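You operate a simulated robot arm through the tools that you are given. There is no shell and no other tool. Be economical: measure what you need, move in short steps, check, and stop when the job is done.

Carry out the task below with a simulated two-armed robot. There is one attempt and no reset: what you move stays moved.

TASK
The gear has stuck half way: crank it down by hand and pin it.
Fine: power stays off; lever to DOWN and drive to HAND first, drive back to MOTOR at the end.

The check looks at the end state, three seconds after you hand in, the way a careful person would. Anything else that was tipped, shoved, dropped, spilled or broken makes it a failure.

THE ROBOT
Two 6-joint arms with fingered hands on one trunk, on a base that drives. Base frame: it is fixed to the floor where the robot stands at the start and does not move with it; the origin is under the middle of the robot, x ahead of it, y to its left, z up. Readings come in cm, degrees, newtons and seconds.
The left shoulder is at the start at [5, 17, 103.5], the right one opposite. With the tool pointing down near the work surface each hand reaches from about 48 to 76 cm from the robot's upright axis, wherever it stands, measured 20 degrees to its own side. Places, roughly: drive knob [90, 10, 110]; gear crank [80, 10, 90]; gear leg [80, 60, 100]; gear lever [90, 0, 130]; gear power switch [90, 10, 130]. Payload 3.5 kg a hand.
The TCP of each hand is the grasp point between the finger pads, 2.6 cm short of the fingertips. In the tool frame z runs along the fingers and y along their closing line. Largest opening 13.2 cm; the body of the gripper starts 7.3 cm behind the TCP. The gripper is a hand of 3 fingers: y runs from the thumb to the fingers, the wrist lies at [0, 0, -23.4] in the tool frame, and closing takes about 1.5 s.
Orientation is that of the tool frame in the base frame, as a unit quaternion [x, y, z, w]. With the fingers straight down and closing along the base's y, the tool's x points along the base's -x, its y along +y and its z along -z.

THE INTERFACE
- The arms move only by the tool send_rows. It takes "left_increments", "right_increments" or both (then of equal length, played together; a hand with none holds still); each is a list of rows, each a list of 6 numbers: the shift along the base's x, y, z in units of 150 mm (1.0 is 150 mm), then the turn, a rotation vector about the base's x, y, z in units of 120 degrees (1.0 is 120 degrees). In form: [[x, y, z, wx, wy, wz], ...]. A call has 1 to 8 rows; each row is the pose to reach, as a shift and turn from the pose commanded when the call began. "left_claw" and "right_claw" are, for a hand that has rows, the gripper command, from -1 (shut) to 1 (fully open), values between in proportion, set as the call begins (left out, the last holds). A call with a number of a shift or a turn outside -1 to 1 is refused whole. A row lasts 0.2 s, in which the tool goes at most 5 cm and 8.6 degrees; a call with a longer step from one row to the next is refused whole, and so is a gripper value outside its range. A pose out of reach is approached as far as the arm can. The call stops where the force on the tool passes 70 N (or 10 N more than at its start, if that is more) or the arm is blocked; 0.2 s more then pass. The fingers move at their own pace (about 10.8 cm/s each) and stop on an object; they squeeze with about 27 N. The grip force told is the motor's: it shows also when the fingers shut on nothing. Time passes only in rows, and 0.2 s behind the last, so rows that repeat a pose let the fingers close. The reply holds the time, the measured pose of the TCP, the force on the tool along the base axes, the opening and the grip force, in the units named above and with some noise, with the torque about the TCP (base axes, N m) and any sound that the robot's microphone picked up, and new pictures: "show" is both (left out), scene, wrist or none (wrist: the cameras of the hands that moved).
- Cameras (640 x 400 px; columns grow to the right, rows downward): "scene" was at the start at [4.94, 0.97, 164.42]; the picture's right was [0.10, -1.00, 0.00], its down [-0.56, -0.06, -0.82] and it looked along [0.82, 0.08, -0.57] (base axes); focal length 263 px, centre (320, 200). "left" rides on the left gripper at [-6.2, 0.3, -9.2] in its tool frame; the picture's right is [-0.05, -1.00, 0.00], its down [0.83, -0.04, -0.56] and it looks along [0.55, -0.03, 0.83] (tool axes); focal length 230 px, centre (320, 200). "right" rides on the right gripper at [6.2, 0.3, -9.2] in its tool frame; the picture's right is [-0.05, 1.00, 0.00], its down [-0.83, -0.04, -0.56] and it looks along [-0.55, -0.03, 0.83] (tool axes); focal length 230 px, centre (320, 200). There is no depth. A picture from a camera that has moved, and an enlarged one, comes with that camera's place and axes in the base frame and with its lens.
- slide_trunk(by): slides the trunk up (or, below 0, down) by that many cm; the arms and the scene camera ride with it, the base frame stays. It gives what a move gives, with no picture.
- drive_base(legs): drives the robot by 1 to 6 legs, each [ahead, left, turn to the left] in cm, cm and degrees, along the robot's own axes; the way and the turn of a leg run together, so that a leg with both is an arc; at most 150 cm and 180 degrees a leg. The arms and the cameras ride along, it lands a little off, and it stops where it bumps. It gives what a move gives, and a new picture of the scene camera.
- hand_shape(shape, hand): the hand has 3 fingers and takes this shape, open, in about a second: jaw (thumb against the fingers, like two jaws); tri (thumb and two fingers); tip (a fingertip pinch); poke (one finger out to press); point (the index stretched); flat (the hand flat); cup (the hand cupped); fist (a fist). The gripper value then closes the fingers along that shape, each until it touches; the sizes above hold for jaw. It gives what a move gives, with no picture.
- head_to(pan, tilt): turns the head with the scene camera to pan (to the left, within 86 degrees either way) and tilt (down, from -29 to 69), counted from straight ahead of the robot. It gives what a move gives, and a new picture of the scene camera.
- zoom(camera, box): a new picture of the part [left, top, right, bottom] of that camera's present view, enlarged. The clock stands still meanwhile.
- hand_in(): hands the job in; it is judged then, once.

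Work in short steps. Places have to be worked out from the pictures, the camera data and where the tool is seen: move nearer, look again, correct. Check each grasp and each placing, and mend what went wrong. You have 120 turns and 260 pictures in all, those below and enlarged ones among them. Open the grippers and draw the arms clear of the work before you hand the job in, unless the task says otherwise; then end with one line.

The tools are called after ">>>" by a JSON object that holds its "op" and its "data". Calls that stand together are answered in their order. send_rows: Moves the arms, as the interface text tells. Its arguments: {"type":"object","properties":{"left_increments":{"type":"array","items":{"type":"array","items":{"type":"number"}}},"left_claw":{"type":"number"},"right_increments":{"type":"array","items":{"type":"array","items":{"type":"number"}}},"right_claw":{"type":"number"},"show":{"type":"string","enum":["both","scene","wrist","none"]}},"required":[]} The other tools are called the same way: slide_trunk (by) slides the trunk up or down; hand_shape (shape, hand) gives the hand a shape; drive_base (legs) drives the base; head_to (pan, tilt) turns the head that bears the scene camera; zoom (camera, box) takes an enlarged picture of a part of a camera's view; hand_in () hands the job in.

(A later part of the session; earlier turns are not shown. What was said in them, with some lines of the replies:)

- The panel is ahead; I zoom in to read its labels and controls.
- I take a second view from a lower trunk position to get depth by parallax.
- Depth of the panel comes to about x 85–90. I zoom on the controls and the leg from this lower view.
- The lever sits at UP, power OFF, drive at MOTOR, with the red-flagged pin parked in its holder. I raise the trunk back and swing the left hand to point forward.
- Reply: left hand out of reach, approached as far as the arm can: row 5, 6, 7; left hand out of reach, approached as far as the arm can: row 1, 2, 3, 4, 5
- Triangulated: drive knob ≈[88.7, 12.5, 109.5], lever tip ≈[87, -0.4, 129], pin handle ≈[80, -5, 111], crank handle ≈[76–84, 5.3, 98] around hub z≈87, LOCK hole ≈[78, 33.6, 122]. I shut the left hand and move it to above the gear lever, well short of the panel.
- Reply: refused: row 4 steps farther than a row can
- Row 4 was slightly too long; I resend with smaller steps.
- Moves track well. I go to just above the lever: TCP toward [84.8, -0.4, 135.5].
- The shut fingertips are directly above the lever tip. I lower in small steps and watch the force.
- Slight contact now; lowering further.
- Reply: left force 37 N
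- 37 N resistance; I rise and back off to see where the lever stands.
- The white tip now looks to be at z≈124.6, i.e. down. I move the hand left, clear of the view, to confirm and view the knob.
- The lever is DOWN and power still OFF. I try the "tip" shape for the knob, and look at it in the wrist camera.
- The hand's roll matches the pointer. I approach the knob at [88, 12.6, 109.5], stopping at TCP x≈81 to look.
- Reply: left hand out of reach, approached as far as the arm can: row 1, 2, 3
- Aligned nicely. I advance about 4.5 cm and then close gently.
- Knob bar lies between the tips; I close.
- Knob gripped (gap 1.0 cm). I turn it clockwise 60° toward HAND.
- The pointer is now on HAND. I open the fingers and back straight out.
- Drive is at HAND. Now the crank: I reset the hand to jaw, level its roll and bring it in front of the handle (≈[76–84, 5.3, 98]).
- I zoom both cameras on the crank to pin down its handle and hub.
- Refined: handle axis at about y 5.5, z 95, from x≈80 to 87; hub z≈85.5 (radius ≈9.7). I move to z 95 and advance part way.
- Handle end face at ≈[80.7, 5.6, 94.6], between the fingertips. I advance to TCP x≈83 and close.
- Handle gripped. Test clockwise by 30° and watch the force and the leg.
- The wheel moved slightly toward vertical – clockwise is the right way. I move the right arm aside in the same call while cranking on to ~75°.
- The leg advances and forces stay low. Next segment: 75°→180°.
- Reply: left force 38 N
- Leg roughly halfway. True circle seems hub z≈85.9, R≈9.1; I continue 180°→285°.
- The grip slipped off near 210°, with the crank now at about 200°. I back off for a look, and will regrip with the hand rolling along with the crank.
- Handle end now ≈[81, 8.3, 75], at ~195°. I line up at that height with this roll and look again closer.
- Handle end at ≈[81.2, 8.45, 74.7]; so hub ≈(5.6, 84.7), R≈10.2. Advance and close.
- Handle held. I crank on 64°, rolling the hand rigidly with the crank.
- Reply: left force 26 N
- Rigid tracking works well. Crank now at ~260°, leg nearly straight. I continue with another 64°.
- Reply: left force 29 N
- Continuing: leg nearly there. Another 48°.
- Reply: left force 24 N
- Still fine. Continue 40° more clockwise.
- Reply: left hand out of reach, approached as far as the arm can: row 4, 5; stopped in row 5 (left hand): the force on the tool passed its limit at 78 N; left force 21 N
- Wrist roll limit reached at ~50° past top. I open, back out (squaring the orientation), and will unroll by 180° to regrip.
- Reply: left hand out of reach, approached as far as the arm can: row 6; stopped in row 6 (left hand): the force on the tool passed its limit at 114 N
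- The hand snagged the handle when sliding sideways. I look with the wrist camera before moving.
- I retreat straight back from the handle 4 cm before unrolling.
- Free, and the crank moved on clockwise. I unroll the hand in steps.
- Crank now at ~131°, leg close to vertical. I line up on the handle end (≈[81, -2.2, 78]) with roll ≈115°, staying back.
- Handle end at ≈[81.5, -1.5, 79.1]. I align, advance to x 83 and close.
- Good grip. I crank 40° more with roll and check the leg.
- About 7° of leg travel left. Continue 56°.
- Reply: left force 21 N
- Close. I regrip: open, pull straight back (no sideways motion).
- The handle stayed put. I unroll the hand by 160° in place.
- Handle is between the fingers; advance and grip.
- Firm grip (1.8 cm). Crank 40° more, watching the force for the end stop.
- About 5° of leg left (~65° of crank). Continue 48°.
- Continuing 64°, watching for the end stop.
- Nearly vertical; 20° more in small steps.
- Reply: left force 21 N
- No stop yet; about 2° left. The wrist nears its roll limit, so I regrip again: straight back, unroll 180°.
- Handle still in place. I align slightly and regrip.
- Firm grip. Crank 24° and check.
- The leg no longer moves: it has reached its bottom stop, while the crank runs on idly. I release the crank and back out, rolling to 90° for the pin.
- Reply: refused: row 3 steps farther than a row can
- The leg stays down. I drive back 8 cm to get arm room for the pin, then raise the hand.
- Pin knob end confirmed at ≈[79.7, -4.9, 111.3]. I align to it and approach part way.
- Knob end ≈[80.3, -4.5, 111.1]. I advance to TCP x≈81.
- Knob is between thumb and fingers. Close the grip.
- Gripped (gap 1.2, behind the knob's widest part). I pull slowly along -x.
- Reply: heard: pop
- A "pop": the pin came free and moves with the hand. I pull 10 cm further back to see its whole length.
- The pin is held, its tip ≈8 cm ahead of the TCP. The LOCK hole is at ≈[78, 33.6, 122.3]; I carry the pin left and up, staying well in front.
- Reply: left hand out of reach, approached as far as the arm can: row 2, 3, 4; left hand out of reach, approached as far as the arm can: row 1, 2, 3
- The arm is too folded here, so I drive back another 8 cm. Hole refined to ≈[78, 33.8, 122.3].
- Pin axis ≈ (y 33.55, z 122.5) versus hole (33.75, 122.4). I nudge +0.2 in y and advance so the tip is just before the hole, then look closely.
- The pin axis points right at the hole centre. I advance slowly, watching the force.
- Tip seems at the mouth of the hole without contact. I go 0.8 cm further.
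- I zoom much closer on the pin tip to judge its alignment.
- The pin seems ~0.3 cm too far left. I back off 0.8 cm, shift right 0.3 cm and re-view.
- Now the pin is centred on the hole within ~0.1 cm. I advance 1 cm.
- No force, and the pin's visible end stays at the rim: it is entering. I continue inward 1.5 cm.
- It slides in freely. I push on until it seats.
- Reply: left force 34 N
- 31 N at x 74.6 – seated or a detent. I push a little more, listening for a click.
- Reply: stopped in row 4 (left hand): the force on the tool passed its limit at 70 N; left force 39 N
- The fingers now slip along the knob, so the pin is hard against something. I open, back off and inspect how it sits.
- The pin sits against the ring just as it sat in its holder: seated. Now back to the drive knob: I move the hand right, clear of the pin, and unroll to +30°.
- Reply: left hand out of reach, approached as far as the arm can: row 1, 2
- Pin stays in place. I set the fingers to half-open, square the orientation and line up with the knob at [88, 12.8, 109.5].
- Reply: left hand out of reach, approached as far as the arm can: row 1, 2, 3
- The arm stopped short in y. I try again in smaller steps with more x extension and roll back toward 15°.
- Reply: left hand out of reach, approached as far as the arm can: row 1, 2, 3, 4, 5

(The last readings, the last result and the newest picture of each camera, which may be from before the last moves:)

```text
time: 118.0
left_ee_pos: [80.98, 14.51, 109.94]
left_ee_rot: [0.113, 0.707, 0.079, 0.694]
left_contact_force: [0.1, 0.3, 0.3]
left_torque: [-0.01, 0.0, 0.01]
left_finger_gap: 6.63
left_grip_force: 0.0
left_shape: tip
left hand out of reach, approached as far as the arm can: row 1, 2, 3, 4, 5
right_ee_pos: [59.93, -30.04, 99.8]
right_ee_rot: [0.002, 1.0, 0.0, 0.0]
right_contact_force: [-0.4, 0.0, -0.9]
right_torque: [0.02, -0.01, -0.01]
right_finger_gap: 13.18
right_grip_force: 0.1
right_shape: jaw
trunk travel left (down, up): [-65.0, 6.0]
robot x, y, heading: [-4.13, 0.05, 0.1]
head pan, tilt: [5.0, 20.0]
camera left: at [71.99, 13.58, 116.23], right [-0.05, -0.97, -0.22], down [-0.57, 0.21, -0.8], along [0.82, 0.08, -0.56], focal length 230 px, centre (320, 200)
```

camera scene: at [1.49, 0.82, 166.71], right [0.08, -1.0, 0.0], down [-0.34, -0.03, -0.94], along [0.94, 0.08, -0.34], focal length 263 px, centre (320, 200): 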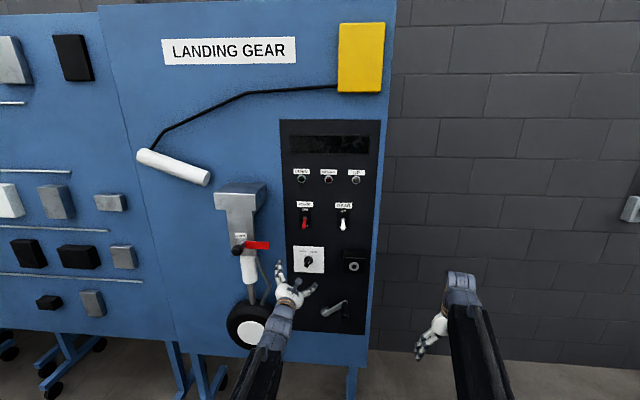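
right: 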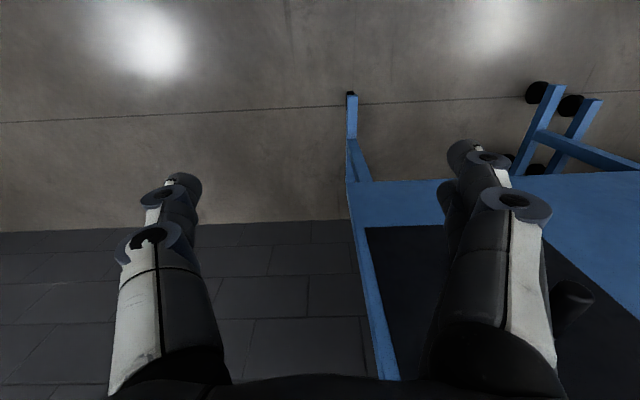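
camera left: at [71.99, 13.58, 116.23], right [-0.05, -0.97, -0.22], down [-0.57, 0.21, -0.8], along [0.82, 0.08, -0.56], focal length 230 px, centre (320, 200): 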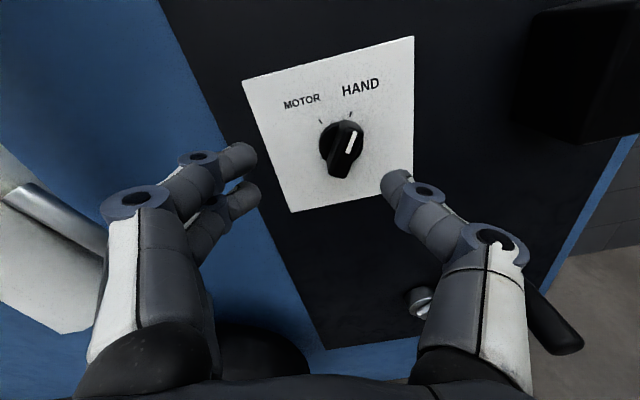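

The arm is in an awkward branch with the wrist straight ahead of the shoulder. I shift the robot back 4 and right 9 cm so the knob lies further to the arm's side.

>>> {"op": "drive_base", "data": {"legs": [[-4, 0, 0], [0, -9, 0]]}}

>>> {"op": "send_rows", "data": {"left_increments": [[0, 0.15, 0, 0.04, 0, 0], [0, 0.3, 0, 0.08, 0, 0], [0, 0.45, -0.02, 0.12, 0, -0.005], [0.1, 0.5, -0.03, 0.12, 0, -0.01], [0.25, 0.5, -0.03, 0.12, 0, -0.01], [0.25, 0.5, -0.03, 0.12, 0, -0.01]], "show": "wrist"}}

```text
time: 119.6
left_ee_pos: [77.07, 5.18, 109.96]
left_ee_rot: [0.115, 0.707, 0.079, 0.694]
left_contact_force: [-0.5, -0.8, -0.5]
left_torque: [-0.01, -0.01, 0.02]
left_finger_gap: 6.61
left_grip_force: 0.0
left_shape: tip
right_ee_pos: [55.74, -39.54, 99.87]
right_ee_rot: [0.003, 1.0, -0.001, 0.0]
right_contact_force: [-0.5, 0.3, -0.2]
right_torque: [0.03, 0.03, 0.0]
right_finger_gap: 13.16
right_grip_force: 0.0
right_shape: jaw
trunk travel left (down, up): [-65.0, 6.0]
robot x, y, heading: [-8.33, -9.28, -0.3]
head pan, tilt: [5.0, 20.0]
camera scene: at [-2.82, -8.5, 166.72], right [0.08, -1.0, 0.0], down [-0.34, -0.03, -0.94], along [0.94, 0.08, -0.34], focal length 263 px, centre (320, 200)
```

scene: 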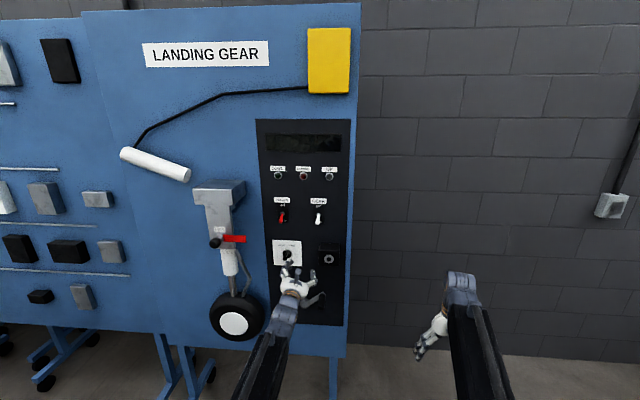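

```text
time: 121.0
left_ee_pos: [80.69, 12.41, 109.71]
left_ee_rot: [0.209, 0.69, 0.16, 0.674]
left_contact_force: [-0.3, -0.3, 0.2]
left_torque: [-0.03, 0.03, 0.01]
left_finger_gap: 6.63
left_grip_force: 0.1
left_shape: tip
right_ee_pos: [55.69, -39.39, 99.98]
right_ee_rot: [0.003, 1.0, 0.0, 0.0]
right_contact_force: [0.4, 0.1, -0.6]
right_torque: [0.02, 0.0, 0.01]
right_finger_gap: 13.19
right_grip_force: 0.0
right_shape: jaw
trunk travel left (down, up): [-65.0, 6.0]
robot x, y, heading: [-8.28, -9.57, -0.2]
head pan, tilt: [5.0, 20.0]
camera left: at [71.55, 10.23, 115.51], right [-0.07, -0.89, -0.46], down [-0.56, 0.41, -0.72], along [0.83, 0.2, -0.53], focal length 230 px, centre (320, 200)
```

left: 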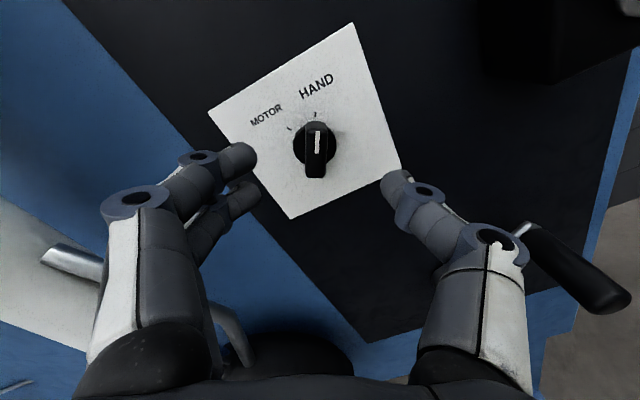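

Reachable now. I square the orientation, centre on the knob and advance.

>>> {"op": "send_rows", "data": {"left_increments": [[0, 0.02, -0.01, 0, -0.019, 0.029], [0.02, 0.025, -0.015, 0, -0.019, 0.029], [0.02, 0.025, -0.015, 0, -0.019, 0.029]], "show": "wrist"}}

```text
time: 121.8
left_ee_pos: [81.08, 13.07, 109.29]
left_ee_rot: [0.184, 0.682, 0.185, 0.683]
left_contact_force: [0.6, 0.6, -0.8]
left_torque: [-0.03, 0.0, -0.01]
left_finger_gap: 6.64
left_grip_force: 0.1
left_shape: tip
right_ee_pos: [55.74, -39.39, 99.86]
right_ee_rot: [0.002, 1.0, 0.0, -0.001]
right_contact_force: [-0.6, 0.4, 0.6]
right_torque: [0.03, 0.01, 0.03]
right_finger_gap: 13.17
right_grip_force: 0.0
right_shape: jaw
trunk travel left (down, up): [-65.0, 6.0]
robot x, y, heading: [-8.3, -9.21, -0.4]
head pan, tilt: [5.0, 20.0]
camera left: at [71.85, 10.16, 114.84], right [0.0, -0.89, -0.46], down [-0.55, 0.38, -0.74], along [0.83, 0.25, -0.49], focal length 230 px, centre (320, 200)
```

left: 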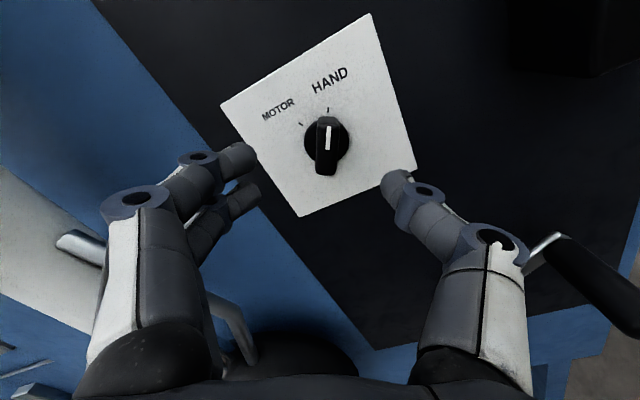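

Aligned; small y correction, advance 4.8 cm and close.

>>> {"op": "send_rows", "data": {"left_increments": [[0.1, -0.03, 0.01, 0, 0, 0], [0.2, -0.03, 0.01, 0, 0, 0], [0.28, -0.03, 0.01, 0, 0, 0], [0.32, -0.03, 0.01, 0, 0, 0], [0.32, -0.03, 0.01, 0, 0, 0]], "show": "none"}}

>>> {"op": "send_rows", "data": {"left_increments": [[0, 0, 0, 0, 0, 0], [0, 0, 0, 0, 0, 0], [0, 0, 0, 0, 0, 0], [0, 0, 0, 0, 0, 0], [0, 0, 0, 0, 0, 0], [0, 0, 0, 0, 0, 0]], "left_claw": -1, "show": "wrist"}}

```text
time: 123.0
left_ee_pos: [85.71, 12.63, 109.41]
left_ee_rot: [0.185, 0.682, 0.184, 0.683]
left_contact_force: [0.2, -0.7, 0.5]
left_torque: [-0.01, 0.02, 0.0]
left_finger_gap: 6.61
left_grip_force: 0.0
left_shape: tip
right_ee_pos: [55.75, -39.37, 99.88]
right_ee_rot: [0.002, 1.0, 0.0, 0.0]
right_contact_force: [0.3, -0.1, -0.5]
right_torque: [-0.02, 0.01, 0.01]
right_finger_gap: 13.2
right_grip_force: 0.1
right_shape: jaw
trunk travel left (down, up): [-65.0, 6.0]
robot x, y, heading: [-8.33, -9.45, -0.3]
head pan, tilt: [5.0, 20.0]
```

```text
time: 124.4
left_ee_pos: [85.89, 12.57, 109.35]
left_ee_rot: [0.184, 0.682, 0.184, 0.683]
left_contact_force: [3.0, -0.3, 0.5]
left_torque: [-0.02, -0.05, 0.02]
left_finger_gap: 1.07
left_grip_force: 26.6
left_shape: tip
right_ee_pos: [55.72, -39.42, 99.82]
right_ee_rot: [0.002, 1.0, 0.0, 0.0]
right_contact_force: [0.1, 0.3, 0.0]
right_torque: [-0.02, 0.01, 0.01]
right_finger_gap: 13.18
right_grip_force: 0.1
right_shape: jaw
trunk travel left (down, up): [-65.0, 6.0]
robot x, y, heading: [-8.23, -9.28, -0.6]
head pan, tilt: [5.0, 20.0]
camera left: at [76.63, 9.72, 114.9], right [0.0, -0.89, -0.46], down [-0.55, 0.38, -0.74], along [0.83, 0.25, -0.49], focal length 230 px, centre (320, 200)
```

left: 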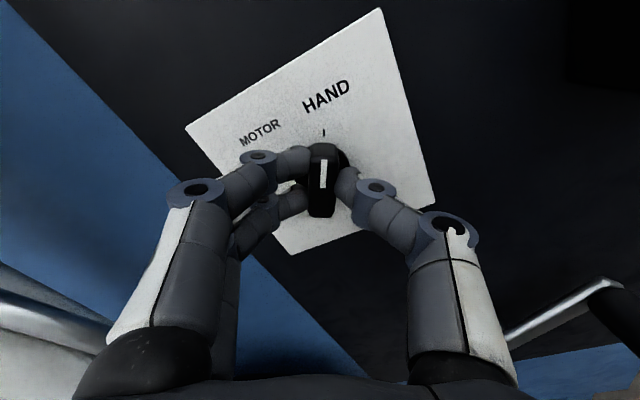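

Knob gripped. I turn it 60° counter-clockwise to MOTOR.

>>> {"op": "send_rows", "data": {"left_increments": [[0, 0, 0, -0.065, 0, 0], [0, 0, 0, -0.13, 0, 0], [0, 0, 0, -0.195, 0, 0], [0, 0, 0, -0.26, 0, 0], [0, 0, 0, -0.325, 0, 0], [0, 0, 0, -0.39, 0, 0], [0, 0, 0, -0.45, 0, 0], [0, 0, 0, -0.505, 0, 0]], "show": "wrist"}}

```text
time: 126.2
left_ee_pos: [85.97, 12.84, 109.26]
left_ee_rot: [-0.188, 0.682, -0.185, 0.682]
left_contact_force: [-1.1, 8.9, -4.0]
left_torque: [0.06, 0.11, 0.25]
left_finger_gap: 1.03
left_grip_force: 27.4
left_shape: tip
right_ee_pos: [55.79, -39.32, 99.94]
right_ee_rot: [0.003, 1.0, -0.001, 0.0]
right_contact_force: [-0.1, -1.3, -0.1]
right_torque: [-0.02, -0.03, -0.02]
right_finger_gap: 13.19
right_grip_force: 0.2
right_shape: jaw
trunk travel left (down, up): [-65.0, 6.0]
robot x, y, heading: [-8.35, -9.51, -0.2]
head pan, tilt: [5.0, 20.0]
camera left: at [76.65, 16.18, 114.49], right [0.0, -0.83, 0.55], down [-0.55, -0.46, -0.69], along [0.83, -0.3, -0.46], focal length 230 px, centre (320, 200)
```

left: 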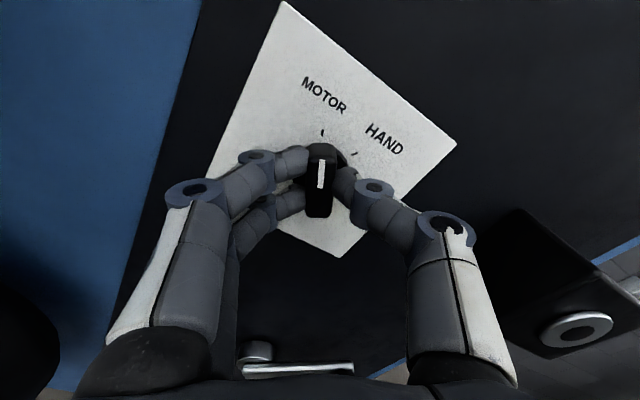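

Pointer at MOTOR. I open, back straight out, then drive back to inspect everything.

>>> {"op": "send_rows", "data": {"left_increments": [[0, 0, 0, 0, 0, 0], [0, 0, 0, 0, 0, 0], [0, 0, 0, 0, 0, 0], [-0.15, 0, 0, 0, 0, 0], [-0.4, 0, 0, 0, 0, 0], [-0.6, 0, 0, 0, 0, 0], [-0.6, 0, 0, 0, 0, 0]], "left_claw": 0, "show": "none"}}

>>> {"op": "drive_base", "data": {"legs": [[-20, 0, 0]]}}

>>> {"op": "zoom", "data": {"camera": "scene", "box": [200, 160, 350, 254]}}

>>> {"op": "zoom", "data": {"camera": "scene", "box": [205, 170, 285, 330]}}

```text
time: 127.8
left_ee_pos: [76.74, 12.75, 109.34]
left_ee_rot: [-0.186, 0.682, -0.187, 0.682]
left_contact_force: [-0.1, -0.4, -0.5]
left_torque: [0.01, 0.02, -0.02]
left_finger_gap: 6.53
left_grip_force: 0.0
left_shape: tip
right_ee_pos: [55.85, -39.38, 99.89]
right_ee_rot: [0.002, 1.0, 0.0, -0.001]
right_contact_force: [0.1, 0.3, -0.4]
right_torque: [0.0, 0.02, -0.03]
right_finger_gap: 13.2
right_grip_force: 0.0
right_shape: jaw
trunk travel left (down, up): [-65.0, 6.0]
robot x, y, heading: [-8.16, -9.33, -0.1]
head pan, tilt: [5.0, 20.0]
```

```text
time: 129.5
left_ee_pos: [56.09, 12.86, 109.41]
left_ee_rot: [-0.186, 0.682, -0.185, 0.683]
left_contact_force: [-0.7, -0.4, 0.2]
left_torque: [0.01, 0.01, -0.03]
left_finger_gap: 6.52
left_grip_force: 0.0
left_shape: tip
right_ee_pos: [34.86, -39.07, 99.92]
right_ee_rot: [0.002, 1.0, 0.0, 0.0]
right_contact_force: [-0.3, 0.3, -0.1]
right_torque: [-0.02, 0.0, -0.01]
right_finger_gap: 13.19
right_grip_force: 0.0
right_shape: jaw
trunk travel left (down, up): [-65.0, 6.0]
robot x, y, heading: [-28.74, -9.31, -0.3]
head pan, tilt: [5.0, 20.0]
camera scene: at [-23.64, -8.24, 166.73], right [0.08, -1.0, 0.0], down [-0.34, -0.03, -0.94], along [0.94, 0.08, -0.34], focal length 263 px, centre (320, 200)
```

scene: 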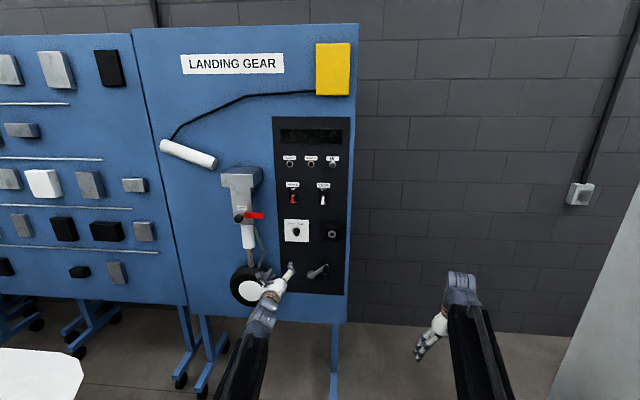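

```text
4.26 times, centred on (275, 207) of scene
camera zoom: at [-23.64, -8.24, 166.73], right [0.08, -1.0, 0.0], down [-0.34, -0.03, -0.94], along [0.94, 0.08, -0.34], focal length 1120 px, centre (512, 170)
```

zoom: 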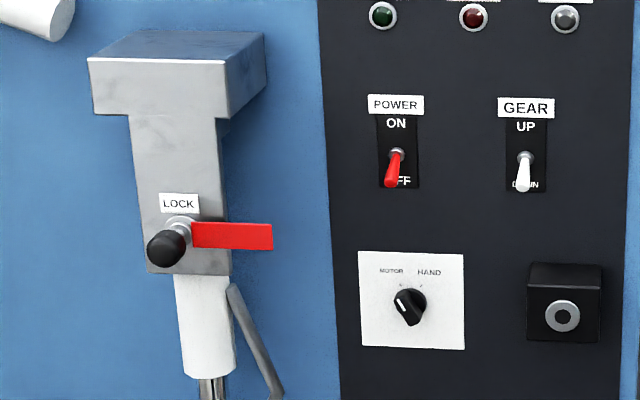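

```text
2.50 times, centred on (245, 250) of scene
camera zoom: at [-23.64, -8.24, 166.73], right [0.08, -1.0, 0.0], down [-0.34, -0.03, -0.94], along [0.94, 0.08, -0.34], focal length 658 px, centre (508, 75)
```

zoom: 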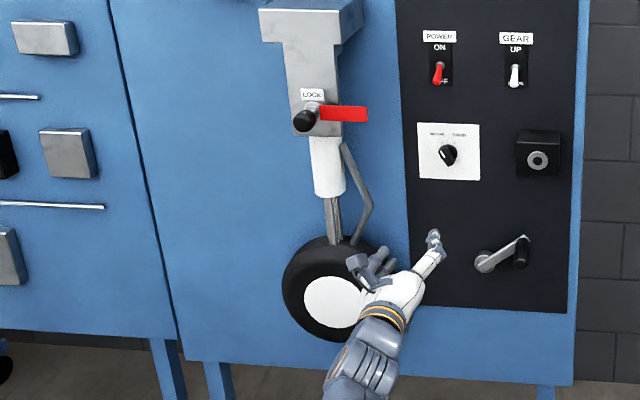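

Everything reads right: power OFF, lever DOWN, drive MOTOR, leg vertical, and the pin stands out from the ring (≈4.4 cm) exactly as it did in its holder. I open the gripper fully, well clear of the work, and hand in.

>>> {"op": "send_rows", "data": {"left_increments": [[0, 0, 0, 0, 0, 0], [0, 0, 0, 0, 0, 0], [0, 0, 0, 0, 0, 0], [0, 0, 0, 0, 0, 0]], "left_claw": 1, "show": "none"}}

>>> {"op": "hand_in", "data": {}}

```text
time: 130.5
left_ee_pos: [56.02, 12.92, 109.53]
left_ee_rot: [-0.187, 0.682, -0.185, 0.683]
left_contact_force: [0.1, 1.3, -0.9]
left_torque: [-0.01, -0.02, -0.01]
left_finger_gap: 13.18
left_grip_force: 0.0
left_shape: tip
right_ee_pos: [35.07, -39.26, 99.92]
right_ee_rot: [0.001, 1.0, -0.001, 0.0]
right_contact_force: [0.6, -0.1, 0.6]
right_torque: [0.03, 0.0, -0.01]
right_finger_gap: 13.2
right_grip_force: 0.1
right_shape: jaw
trunk travel left (down, up): [-65.0, 6.0]
robot x, y, heading: [-29.04, -8.93, -0.4]
head pan, tilt: [5.0, 20.0]
```

```text
The job is handed in.
```

The gear is cranked down to its stop and pinned at LOCK, with the lever at DOWN, the drive back at MOTOR and the power left off throughout; I heard no click as the pin went in, but it sits as deep as it did in its holder.
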